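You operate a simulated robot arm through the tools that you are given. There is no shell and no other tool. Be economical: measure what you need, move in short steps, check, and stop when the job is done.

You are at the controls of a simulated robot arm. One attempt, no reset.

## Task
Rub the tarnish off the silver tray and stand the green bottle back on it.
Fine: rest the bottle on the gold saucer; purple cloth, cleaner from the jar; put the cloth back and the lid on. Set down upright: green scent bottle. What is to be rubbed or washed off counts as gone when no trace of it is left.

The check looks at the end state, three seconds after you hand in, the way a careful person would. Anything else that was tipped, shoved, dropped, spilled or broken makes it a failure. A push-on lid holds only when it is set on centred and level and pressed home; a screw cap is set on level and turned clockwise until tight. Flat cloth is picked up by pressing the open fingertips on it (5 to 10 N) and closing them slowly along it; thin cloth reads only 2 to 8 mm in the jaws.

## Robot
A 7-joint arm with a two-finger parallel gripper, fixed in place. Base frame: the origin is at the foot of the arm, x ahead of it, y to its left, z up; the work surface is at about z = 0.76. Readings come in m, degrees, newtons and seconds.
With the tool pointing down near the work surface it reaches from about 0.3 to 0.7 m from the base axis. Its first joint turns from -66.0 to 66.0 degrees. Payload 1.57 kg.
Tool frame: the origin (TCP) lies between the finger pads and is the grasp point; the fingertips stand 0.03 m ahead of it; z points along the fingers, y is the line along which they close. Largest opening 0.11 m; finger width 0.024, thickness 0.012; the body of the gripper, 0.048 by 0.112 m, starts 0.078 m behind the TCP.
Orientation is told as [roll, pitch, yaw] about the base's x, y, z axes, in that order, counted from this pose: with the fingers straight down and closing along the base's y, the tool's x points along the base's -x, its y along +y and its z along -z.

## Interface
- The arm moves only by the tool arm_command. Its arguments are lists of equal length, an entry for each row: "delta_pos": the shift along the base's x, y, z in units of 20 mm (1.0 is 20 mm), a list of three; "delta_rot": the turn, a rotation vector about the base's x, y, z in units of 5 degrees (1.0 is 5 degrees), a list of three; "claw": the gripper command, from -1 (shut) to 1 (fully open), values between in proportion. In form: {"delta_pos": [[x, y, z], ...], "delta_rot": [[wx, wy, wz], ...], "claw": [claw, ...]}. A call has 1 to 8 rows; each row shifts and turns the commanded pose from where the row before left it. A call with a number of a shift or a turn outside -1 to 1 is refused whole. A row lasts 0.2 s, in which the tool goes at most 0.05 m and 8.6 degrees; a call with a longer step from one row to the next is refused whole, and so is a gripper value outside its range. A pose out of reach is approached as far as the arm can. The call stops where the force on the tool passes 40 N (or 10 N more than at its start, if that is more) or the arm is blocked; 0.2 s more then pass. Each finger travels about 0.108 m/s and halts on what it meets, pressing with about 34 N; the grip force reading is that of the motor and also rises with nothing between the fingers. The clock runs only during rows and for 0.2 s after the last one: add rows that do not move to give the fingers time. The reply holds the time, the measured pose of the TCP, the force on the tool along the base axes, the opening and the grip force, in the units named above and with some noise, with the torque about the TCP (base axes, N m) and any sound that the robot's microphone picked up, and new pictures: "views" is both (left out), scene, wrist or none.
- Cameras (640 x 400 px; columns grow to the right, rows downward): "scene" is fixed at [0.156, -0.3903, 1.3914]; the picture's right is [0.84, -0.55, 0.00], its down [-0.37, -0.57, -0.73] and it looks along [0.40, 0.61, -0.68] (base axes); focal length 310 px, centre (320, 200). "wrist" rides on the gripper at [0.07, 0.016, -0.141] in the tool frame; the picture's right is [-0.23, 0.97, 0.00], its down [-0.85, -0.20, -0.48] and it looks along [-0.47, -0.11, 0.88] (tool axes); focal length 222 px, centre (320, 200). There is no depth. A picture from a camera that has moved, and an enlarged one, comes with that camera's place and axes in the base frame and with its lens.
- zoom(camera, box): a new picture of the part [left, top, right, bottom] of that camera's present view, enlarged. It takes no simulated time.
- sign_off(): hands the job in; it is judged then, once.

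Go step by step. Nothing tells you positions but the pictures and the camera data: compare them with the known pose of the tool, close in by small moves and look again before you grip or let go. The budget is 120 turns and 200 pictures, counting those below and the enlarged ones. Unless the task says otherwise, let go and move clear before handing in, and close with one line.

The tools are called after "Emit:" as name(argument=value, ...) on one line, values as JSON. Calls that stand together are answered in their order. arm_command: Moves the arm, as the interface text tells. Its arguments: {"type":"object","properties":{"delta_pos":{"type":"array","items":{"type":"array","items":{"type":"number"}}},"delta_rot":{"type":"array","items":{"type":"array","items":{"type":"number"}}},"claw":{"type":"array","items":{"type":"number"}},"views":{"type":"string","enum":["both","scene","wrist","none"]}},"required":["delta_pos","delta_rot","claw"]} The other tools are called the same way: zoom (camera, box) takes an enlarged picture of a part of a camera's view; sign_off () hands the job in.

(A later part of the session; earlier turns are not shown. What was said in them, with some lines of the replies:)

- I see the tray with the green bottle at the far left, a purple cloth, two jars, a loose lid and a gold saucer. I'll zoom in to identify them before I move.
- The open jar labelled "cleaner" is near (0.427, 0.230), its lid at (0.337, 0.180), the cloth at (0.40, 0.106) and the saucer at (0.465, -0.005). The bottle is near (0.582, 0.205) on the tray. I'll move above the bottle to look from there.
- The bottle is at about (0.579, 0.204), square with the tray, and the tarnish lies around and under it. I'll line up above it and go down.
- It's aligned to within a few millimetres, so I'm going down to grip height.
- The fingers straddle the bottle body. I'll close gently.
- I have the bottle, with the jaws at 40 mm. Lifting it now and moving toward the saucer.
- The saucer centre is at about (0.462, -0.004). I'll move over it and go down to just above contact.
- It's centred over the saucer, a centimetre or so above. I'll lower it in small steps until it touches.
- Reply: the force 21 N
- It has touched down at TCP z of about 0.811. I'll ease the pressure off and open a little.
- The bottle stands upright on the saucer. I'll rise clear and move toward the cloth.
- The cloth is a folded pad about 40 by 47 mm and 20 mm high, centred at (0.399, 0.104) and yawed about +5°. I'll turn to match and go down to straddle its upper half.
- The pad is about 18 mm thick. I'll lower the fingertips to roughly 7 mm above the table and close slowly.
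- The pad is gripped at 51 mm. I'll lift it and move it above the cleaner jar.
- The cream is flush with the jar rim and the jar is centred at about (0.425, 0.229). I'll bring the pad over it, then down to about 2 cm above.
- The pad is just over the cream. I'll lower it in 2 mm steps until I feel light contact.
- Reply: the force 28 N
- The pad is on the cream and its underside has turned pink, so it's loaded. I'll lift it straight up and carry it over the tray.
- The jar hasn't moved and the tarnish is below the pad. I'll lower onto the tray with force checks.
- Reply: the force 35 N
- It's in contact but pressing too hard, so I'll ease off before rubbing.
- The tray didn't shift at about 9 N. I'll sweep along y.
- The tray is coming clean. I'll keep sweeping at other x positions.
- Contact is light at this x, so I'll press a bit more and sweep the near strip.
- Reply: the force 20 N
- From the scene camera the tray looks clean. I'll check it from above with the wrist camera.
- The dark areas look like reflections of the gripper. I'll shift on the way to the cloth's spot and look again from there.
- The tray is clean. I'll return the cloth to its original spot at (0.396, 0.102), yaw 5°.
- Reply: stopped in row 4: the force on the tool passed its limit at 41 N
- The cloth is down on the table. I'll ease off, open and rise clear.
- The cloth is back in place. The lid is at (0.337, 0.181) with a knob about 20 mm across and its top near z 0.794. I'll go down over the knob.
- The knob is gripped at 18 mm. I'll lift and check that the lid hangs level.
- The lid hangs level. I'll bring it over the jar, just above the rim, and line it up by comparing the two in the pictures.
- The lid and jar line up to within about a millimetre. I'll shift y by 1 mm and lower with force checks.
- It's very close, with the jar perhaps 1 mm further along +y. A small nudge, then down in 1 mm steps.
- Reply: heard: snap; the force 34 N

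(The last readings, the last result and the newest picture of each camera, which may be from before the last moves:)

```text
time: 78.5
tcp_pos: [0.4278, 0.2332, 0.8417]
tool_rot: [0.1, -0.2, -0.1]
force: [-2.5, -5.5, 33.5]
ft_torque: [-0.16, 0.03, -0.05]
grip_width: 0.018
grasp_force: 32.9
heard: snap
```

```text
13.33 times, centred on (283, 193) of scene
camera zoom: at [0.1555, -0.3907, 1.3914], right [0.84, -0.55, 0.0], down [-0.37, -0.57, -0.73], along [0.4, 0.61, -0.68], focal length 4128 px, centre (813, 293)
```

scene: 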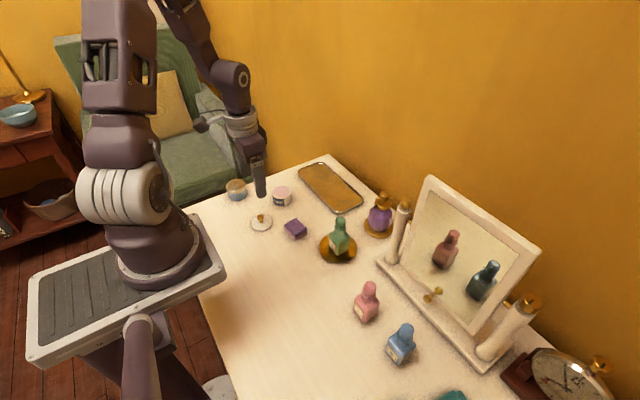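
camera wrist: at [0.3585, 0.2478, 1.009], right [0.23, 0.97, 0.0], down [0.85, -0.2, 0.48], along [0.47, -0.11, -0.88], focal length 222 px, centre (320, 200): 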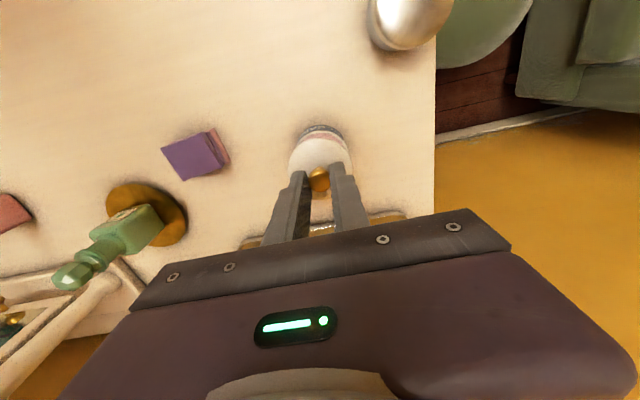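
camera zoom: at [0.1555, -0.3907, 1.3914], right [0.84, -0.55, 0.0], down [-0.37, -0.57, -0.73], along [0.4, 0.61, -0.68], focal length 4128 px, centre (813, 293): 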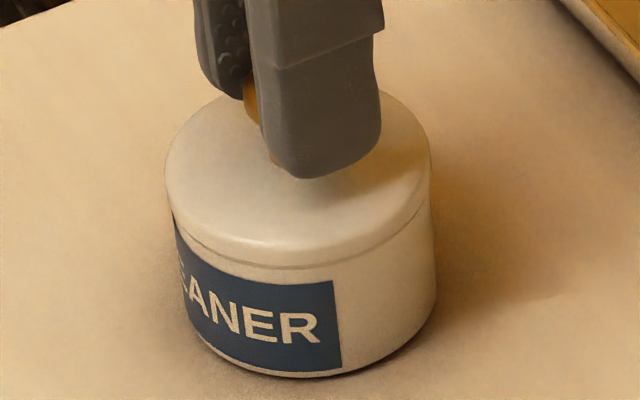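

The lid snapped home and sits flush and level. I'll relieve the force, let go and rise.

Emit:
arm_command(delta_pos=[[0, 0, 0.07], [0, 0, 0], [0, 0, 0], [0, 0, 0], [0, 0, 1], [0, 0, 1], [0, 0, 1], [0, 0, 1]], delta_rot=[[0, 0, 0], [0, 0, 0], [0, 0, 0], [0, 0, 0], [0, 0, 0], [0, 0, 0], [0, 0, 0], [0, 0, 0]], claw=[-0.8, -0.4, -0.1, -0.1, -0.1, -0.1, -0.1, -0.1], views="wrist")

Emit:
zoom(camera="scene", box=[250, 160, 320, 230])

```text
time: 80.3
tcp_pos: [0.4259, 0.2327, 0.9222]
tool_rot: [-0.1, 0.0, -0.1]
force: [0.3, 0.2, 0.4]
ft_torque: [0.0, 0.02, 0.02]
grip_width: 0.0496
grasp_force: 0.1
camera wrist: at [0.3565, 0.2495, 1.0649], right [0.23, 0.97, 0.0], down [0.85, -0.2, 0.48], along [0.47, -0.11, -0.88], focal length 222 px, centre (320, 200)
```

wrist: 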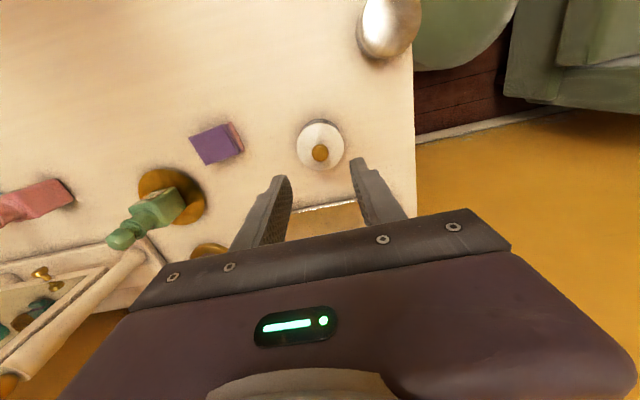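

```text
5.71 times, centred on (285, 195) of scene
camera zoom: at [0.156, -0.3903, 1.3914], right [0.84, -0.55, 0.0], down [-0.37, -0.57, -0.73], along [0.4, 0.61, -0.68], focal length 1769 px, centre (520, 229)
```

zoom: 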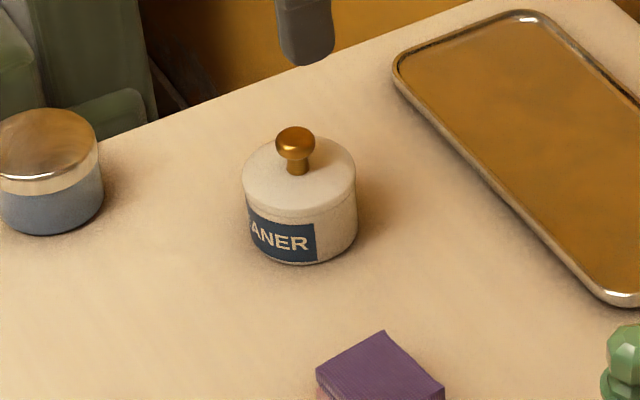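

The jar is closed. Next I'll go above the bottle at (0.4625, -0.0075).

Emit:
arm_command(delta_pos=[[0, 0, 1], [0.2, -1, 0.4], [0.2, -1, 0], [0.2, -1, 0], [0.2, -1, 0], [0.2, -1, 0], [0.2, -1, 0], [0.2, -1, 0]], delta_rot=[[0, 0, 0], [0, 0, 0], [0, 0, 0], [0, 0, 0], [0, 0, 0], [0, 0, 0], [0, 0, 0], [0, 0, 0]], claw=[0.3, 0.5, 0.5, 0.5, 0.5, 0.5, 0.5, 0.5], views="none")

Emit:
arm_command(delta_pos=[[0.2, -1, 0], [0.2, -1, 0], [0, -1, 0], [0, -1, 0], [0, -1, 0], [0, 0, 0]], delta_rot=[[0, 0, 0], [0, 0, 0], [0, 0, 0], [0, 0, 0], [0, 0, 0], [0, 0, 0]], claw=[0.5, 0.5, 0.5, 0.5, 0.5, 0.5], views="both")

```text
time: 82.1
tcp_pos: [0.4555, 0.093, 0.9499]
tool_rot: [0.1, -0.1, 0.0]
force: [1.4, -0.7, 0.3]
ft_torque: [0.0, 0.02, -0.01]
grip_width: 0.0826
grasp_force: 0.0
```

```text
time: 83.5
tcp_pos: [0.4618, -0.0075, 0.9493]
tool_rot: [0.1, -0.1, -0.2]
force: [0.8, -0.9, -0.9]
ft_torque: [0.0, 0.0, -0.06]
grip_width: 0.0824
grasp_force: 0.1
camera wrist: at [0.3929, 0.0093, 1.0916], right [0.23, 0.97, 0.0], down [0.85, -0.2, 0.48], along [0.47, -0.11, -0.88], focal length 222 px, centre (320, 200)
```

scene: 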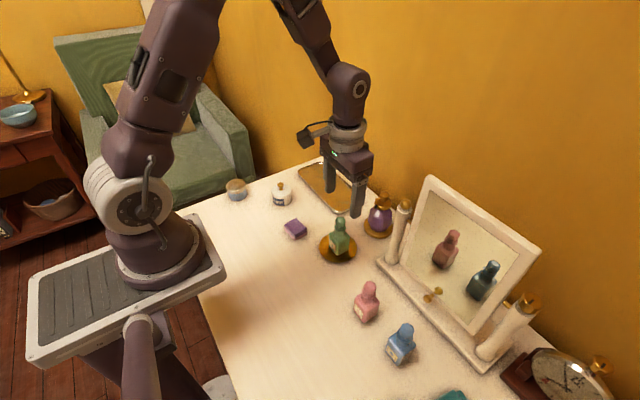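
wrist: 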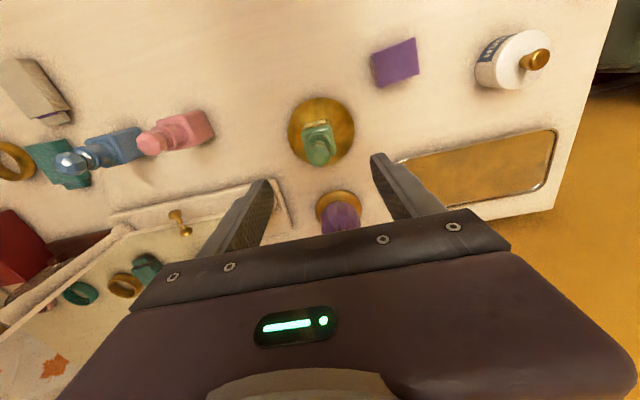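

I'm aligned over it, so I'll go down to the same grip height and close.

Emit:
arm_command(delta_pos=[[0, 0, -1], [0, 0, -1], [0, 0, -1], [0, 0, -1], [0, 0, -1], [0, 0, -1], [0, 0, -0.8], [0, 0, 0]], delta_rot=[[0, 0, 0], [0, 0, 0], [0, 0, 0], [0, 0, 0], [0, 0, 0], [0, 0, 0], [0, 0, 0], [0, 0, 0]], claw=[0.5, 0.5, 0.5, 0.5, 0.5, 0.5, 0.5, 0.5], views="none")

Emit:
arm_command(delta_pos=[[0, 0, 0], [0, 0, 0], [0, 0, 0], [0, 0, 0], [0, 0, 0], [0, 0, 0]], delta_rot=[[0, 0, 0], [0, 0, 0], [0, 0, 0], [0, 0, 0], [0, 0, 0], [0, 0, 0]], claw=[0.2, 0, -0.15, -0.3, -0.5, -0.6], views="wrist")

```text
time: 85.3
tcp_pos: [0.462, -0.0059, 0.8133]
tool_rot: [-0.1, -0.1, -0.1]
force: [-0.3, -0.3, 0.2]
ft_torque: [0.04, -0.01, 0.02]
grip_width: 0.0825
grasp_force: 0.1
```

```text
time: 86.7
tcp_pos: [0.4631, -0.0069, 0.8154]
tool_rot: [0.0, -0.2, 0.0]
force: [-0.1, -2.2, 2.5]
ft_torque: [-0.12, -0.03, 0.01]
grip_width: 0.0394
grasp_force: 33.8
camera wrist: at [0.3939, 0.0096, 0.9567], right [0.23, 0.97, 0.0], down [0.85, -0.2, 0.48], along [0.47, -0.11, -0.88], focal length 222 px, centre (320, 200)
```

wrist: 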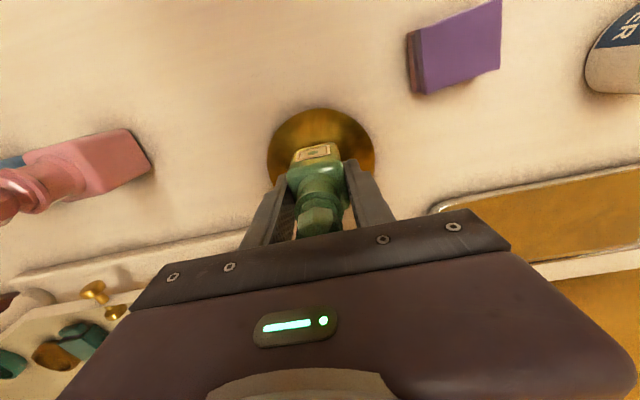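

The bottle is gripped again. I'll lift it and carry it back over the tray, y first to stay clear of the perfume bottle.

Emit:
arm_command(delta_pos=[[0, 0, 1], [0, 0, 1], [0, 0, 1], [0, 0, 1], [0, 1, 0], [0, 1, 0], [0, 1, 0], [0, 1, 0]], delta_rot=[[0, 0, 0], [0, 0, 0], [0, 0, 0], [0, 0, 0], [0, 0, 0], [0, 0, 0], [0, 0, 0], [0, 0, 0]], claw=[-0.6, -0.6, -0.6, -0.6, -0.6, -0.6, -0.6, -0.6], views="none")

Emit:
arm_command(delta_pos=[[0.7, 1, 0], [0.8, 1, 0], [0.8, 1, 0], [0.8, 1, 0], [0.8, 1, 0], [0.8, 1, 0], [1, 0.65, 0], [0, 0, 0]], delta_rot=[[0, 0, 0], [0, 0, 0], [0, 0, 0], [0, 0, 0], [0, 0, 0], [0, 0, 0], [0, 0, 0], [0, 0, 0]], claw=[-0.6, -0.6, -0.6, -0.6, -0.6, -0.6, -0.6, -0.6], views="both")

Emit:
zoom(camera="scene", box=[280, 120, 400, 220])

```text
time: 88.5
tcp_pos: [0.4652, 0.0748, 0.8957]
tool_rot: [-0.1, 0.0, -0.2]
force: [0.4, 0.2, -2.7]
ft_torque: [0.0, -0.03, 0.0]
grip_width: 0.0398
grasp_force: 34.1
```

```text
time: 90.3
tcp_pos: [0.5781, 0.2057, 0.8956]
tool_rot: [0.0, -0.1, -0.2]
force: [-0.8, 0.9, -2.8]
ft_torque: [0.03, 0.05, 0.01]
grip_width: 0.0396
grasp_force: 34.6
camera wrist: at [0.5087, 0.2225, 1.036], right [0.23, 0.97, 0.0], down [0.85, -0.2, 0.48], along [0.47, -0.11, -0.88], focal length 222 px, centre (320, 200)
```

scene: 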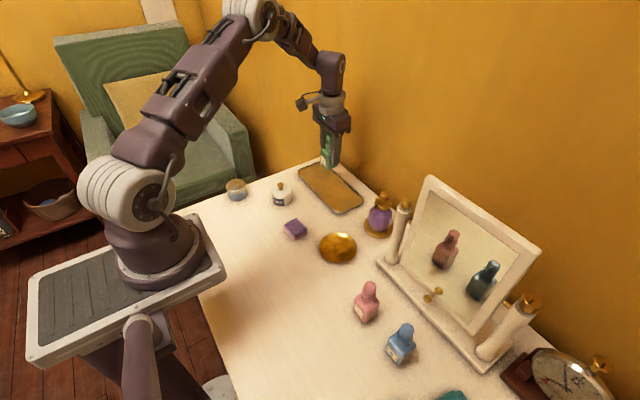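
wrist: 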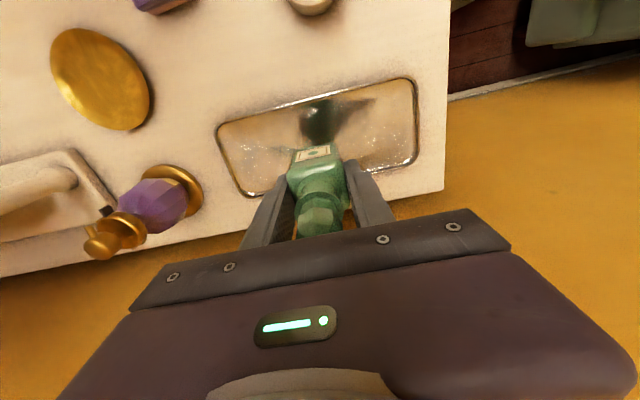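

```text
4.00 times, centred on (340, 170) of scene
camera zoom: at [0.1561, -0.3903, 1.3914], right [0.84, -0.55, 0.0], down [-0.37, -0.57, -0.73], along [0.4, 0.61, -0.68], focal length 1238 px, centre (240, 320)
```

zoom: 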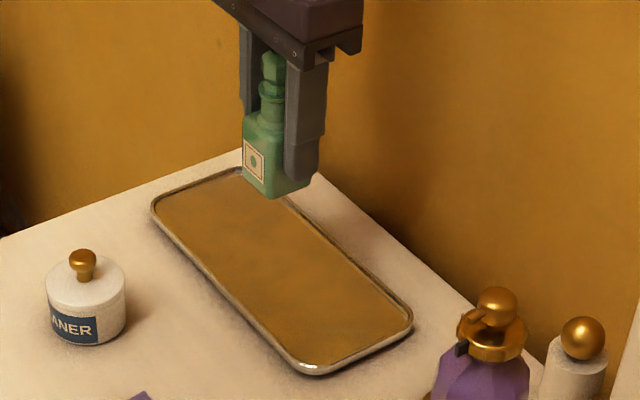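

The tray is clean and the bottle is over its middle. I'll lower it to just above the expected touchdown at about 0.818.

Emit:
arm_command(delta_pos=[[0, 0, -1], [0, 0, -1], [0, 0, -1], [0, 0, -0.6], [0, 0, 0]], delta_rot=[[0, 0, 0], [0, 0, 0], [0, 0, 0], [0, 0, 0], [0, 0, 0]], claw=[-0.6, -0.6, -0.6, -0.6, -0.6], views="none")

Emit:
arm_command(delta_pos=[[0, 0, -0.08], [0, 0, 0], [0, 0, -0.06], [0, 0, 0]], delta_rot=[[0, 0, 0], [0, 0, 0], [0, 0, 0], [0, 0, 0]], claw=[-0.6, -0.6, -0.6, -0.6], views="none")

```text
time: 91.5
tcp_pos: [0.5789, 0.2053, 0.822]
tool_rot: [0.0, -0.1, 0.0]
force: [0.2, 0.2, -2.1]
ft_torque: [0.01, 0.02, 0.01]
grip_width: 0.0398
grasp_force: 34.0
```

```text
time: 92.5
tcp_pos: [0.5775, 0.2068, 0.8201]
tool_rot: [0.0, -0.1, -0.1]
force: [0.3, 0.4, -4.5]
ft_torque: [0.01, 0.01, 0.02]
grip_width: 0.0396
grasp_force: 33.7
```

Emit:
arm_command(delta_pos=[[0, 0, -0.06], [0, 0, 0], [0, 0, -0.05], [0, 0, 0]], delta_rot=[[0, 0, 0], [0, 0, 0], [0, 0, 0], [0, 0, 0]], claw=[-0.6, -0.6, -0.6, -0.6], views="none")

```text
time: 93.5
tcp_pos: [0.5778, 0.2061, 0.8178]
tool_rot: [0.0, 0.0, -0.1]
force: [-2.4, 0.0, 6.0]
ft_torque: [-0.08, 0.12, -0.04]
grip_width: 0.0397
grasp_force: 33.6
```

It has touched down lightly at 0.818. I'll open slowly and check.

Emit:
arm_command(delta_pos=[[0, 0, 0], [0, 0, 0], [0, 0, 0], [0, 0, 0], [0, 0, 0]], delta_rot=[[0, 0, 0], [0, 0, 0], [0, 0, 0], [0, 0, 0], [0, 0, 0]], claw=[-0.3, -0.1, 0.2, 0.5, 0.5], views="none")

Emit:
arm_command(delta_pos=[[0, 0, 1], [0, 0, 1], [0, 0, 1], [0, 0, 1], [0, 0, 1], [0, 0, 1], [0, 0, 1], [0, 0, 1]], delta_rot=[[0, 0, 0], [0, 0, 0], [0, 0, 0], [0, 0, 0], [0, 0, 0], [0, 0, 0], [0, 0, 0], [0, 0, 0]], claw=[0.5, 0.5, 0.5, 0.5, 0.5, 0.5, 0.5, 0.5], views="both")

Emit:
zoom(camera="scene", box=[220, 140, 400, 270])

Emit:
zoom(camera="wrist", box=[230, 60, 420, 200])

```text
time: 94.7
tcp_pos: [0.5777, 0.2063, 0.8173]
tool_rot: [0.0, -0.1, -0.1]
force: [0.1, -0.8, 0.5]
ft_torque: [-0.01, 0.0, -0.03]
grip_width: 0.0824
grasp_force: 0.2
```

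```text
time: 96.5
tcp_pos: [0.5764, 0.2065, 0.9768]
tool_rot: [0.0, -0.2, -0.1]
force: [-0.1, 0.2, -0.4]
ft_torque: [-0.06, -0.01, 0.02]
grip_width: 0.0824
grasp_force: 0.1
camera wrist: at [0.5074, 0.2224, 1.1186], right [0.23, 0.97, 0.0], down [0.85, -0.2, 0.48], along [0.47, -0.11, -0.88], focal length 222 px, centre (320, 200)
```

scene: 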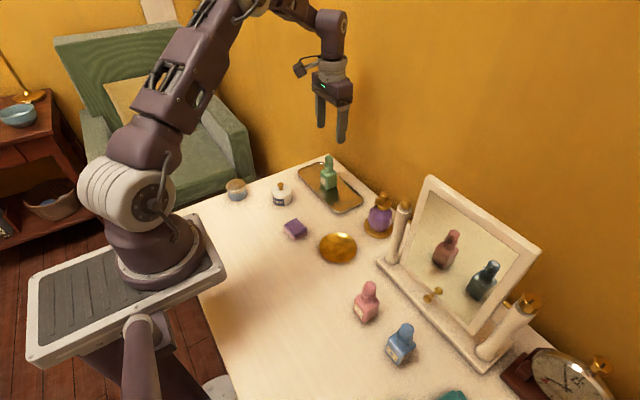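
wrist: 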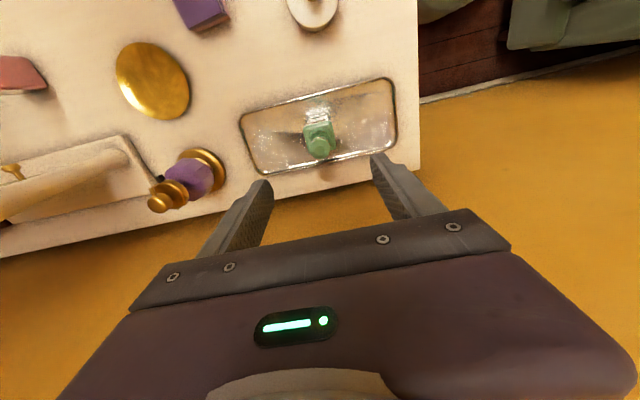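

```text
3.08 times, centred on (310, 205) of scene
camera zoom: at [0.156, -0.3903, 1.3914], right [0.84, -0.55, 0.0], down [-0.37, -0.57, -0.73], along [0.4, 0.61, -0.68], focal length 953 px, centre (351, 185)
```

zoom: 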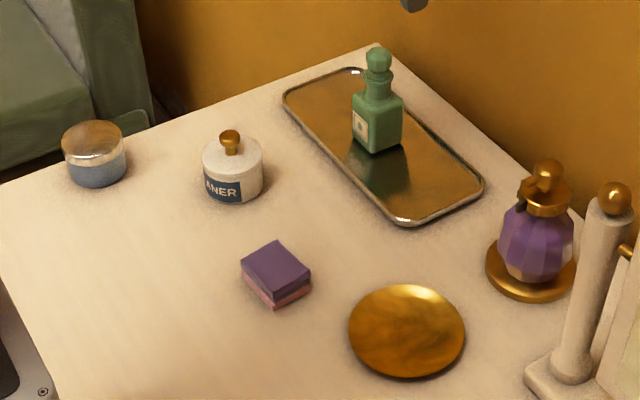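

```text
2.86 times, centred on (325, 130) of wrist
camera zoom: at [0.5074, 0.2224, 1.1186], right [0.23, 0.97, 0.0], down [0.85, -0.2, 0.48], along [0.47, -0.11, -0.88], focal length 635 px, centre (306, 400)
```

zoom: 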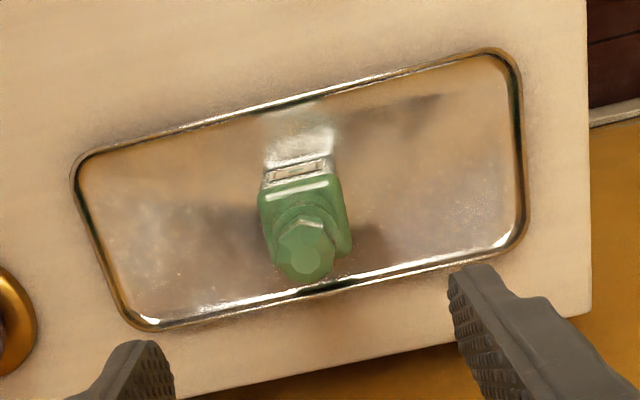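

The tray is clean, with only reflections on it. The bottle stands upright on it, the lid is on, the cloth is back and the gripper is clear.

Emit:
sign_off()

```text
The job is handed in.
```

I rubbed the tarnish off the silver tray and stood the green bottle upright on it again. The cloth is back in its place and the lid is pressed onto the jar; I heard it snap.
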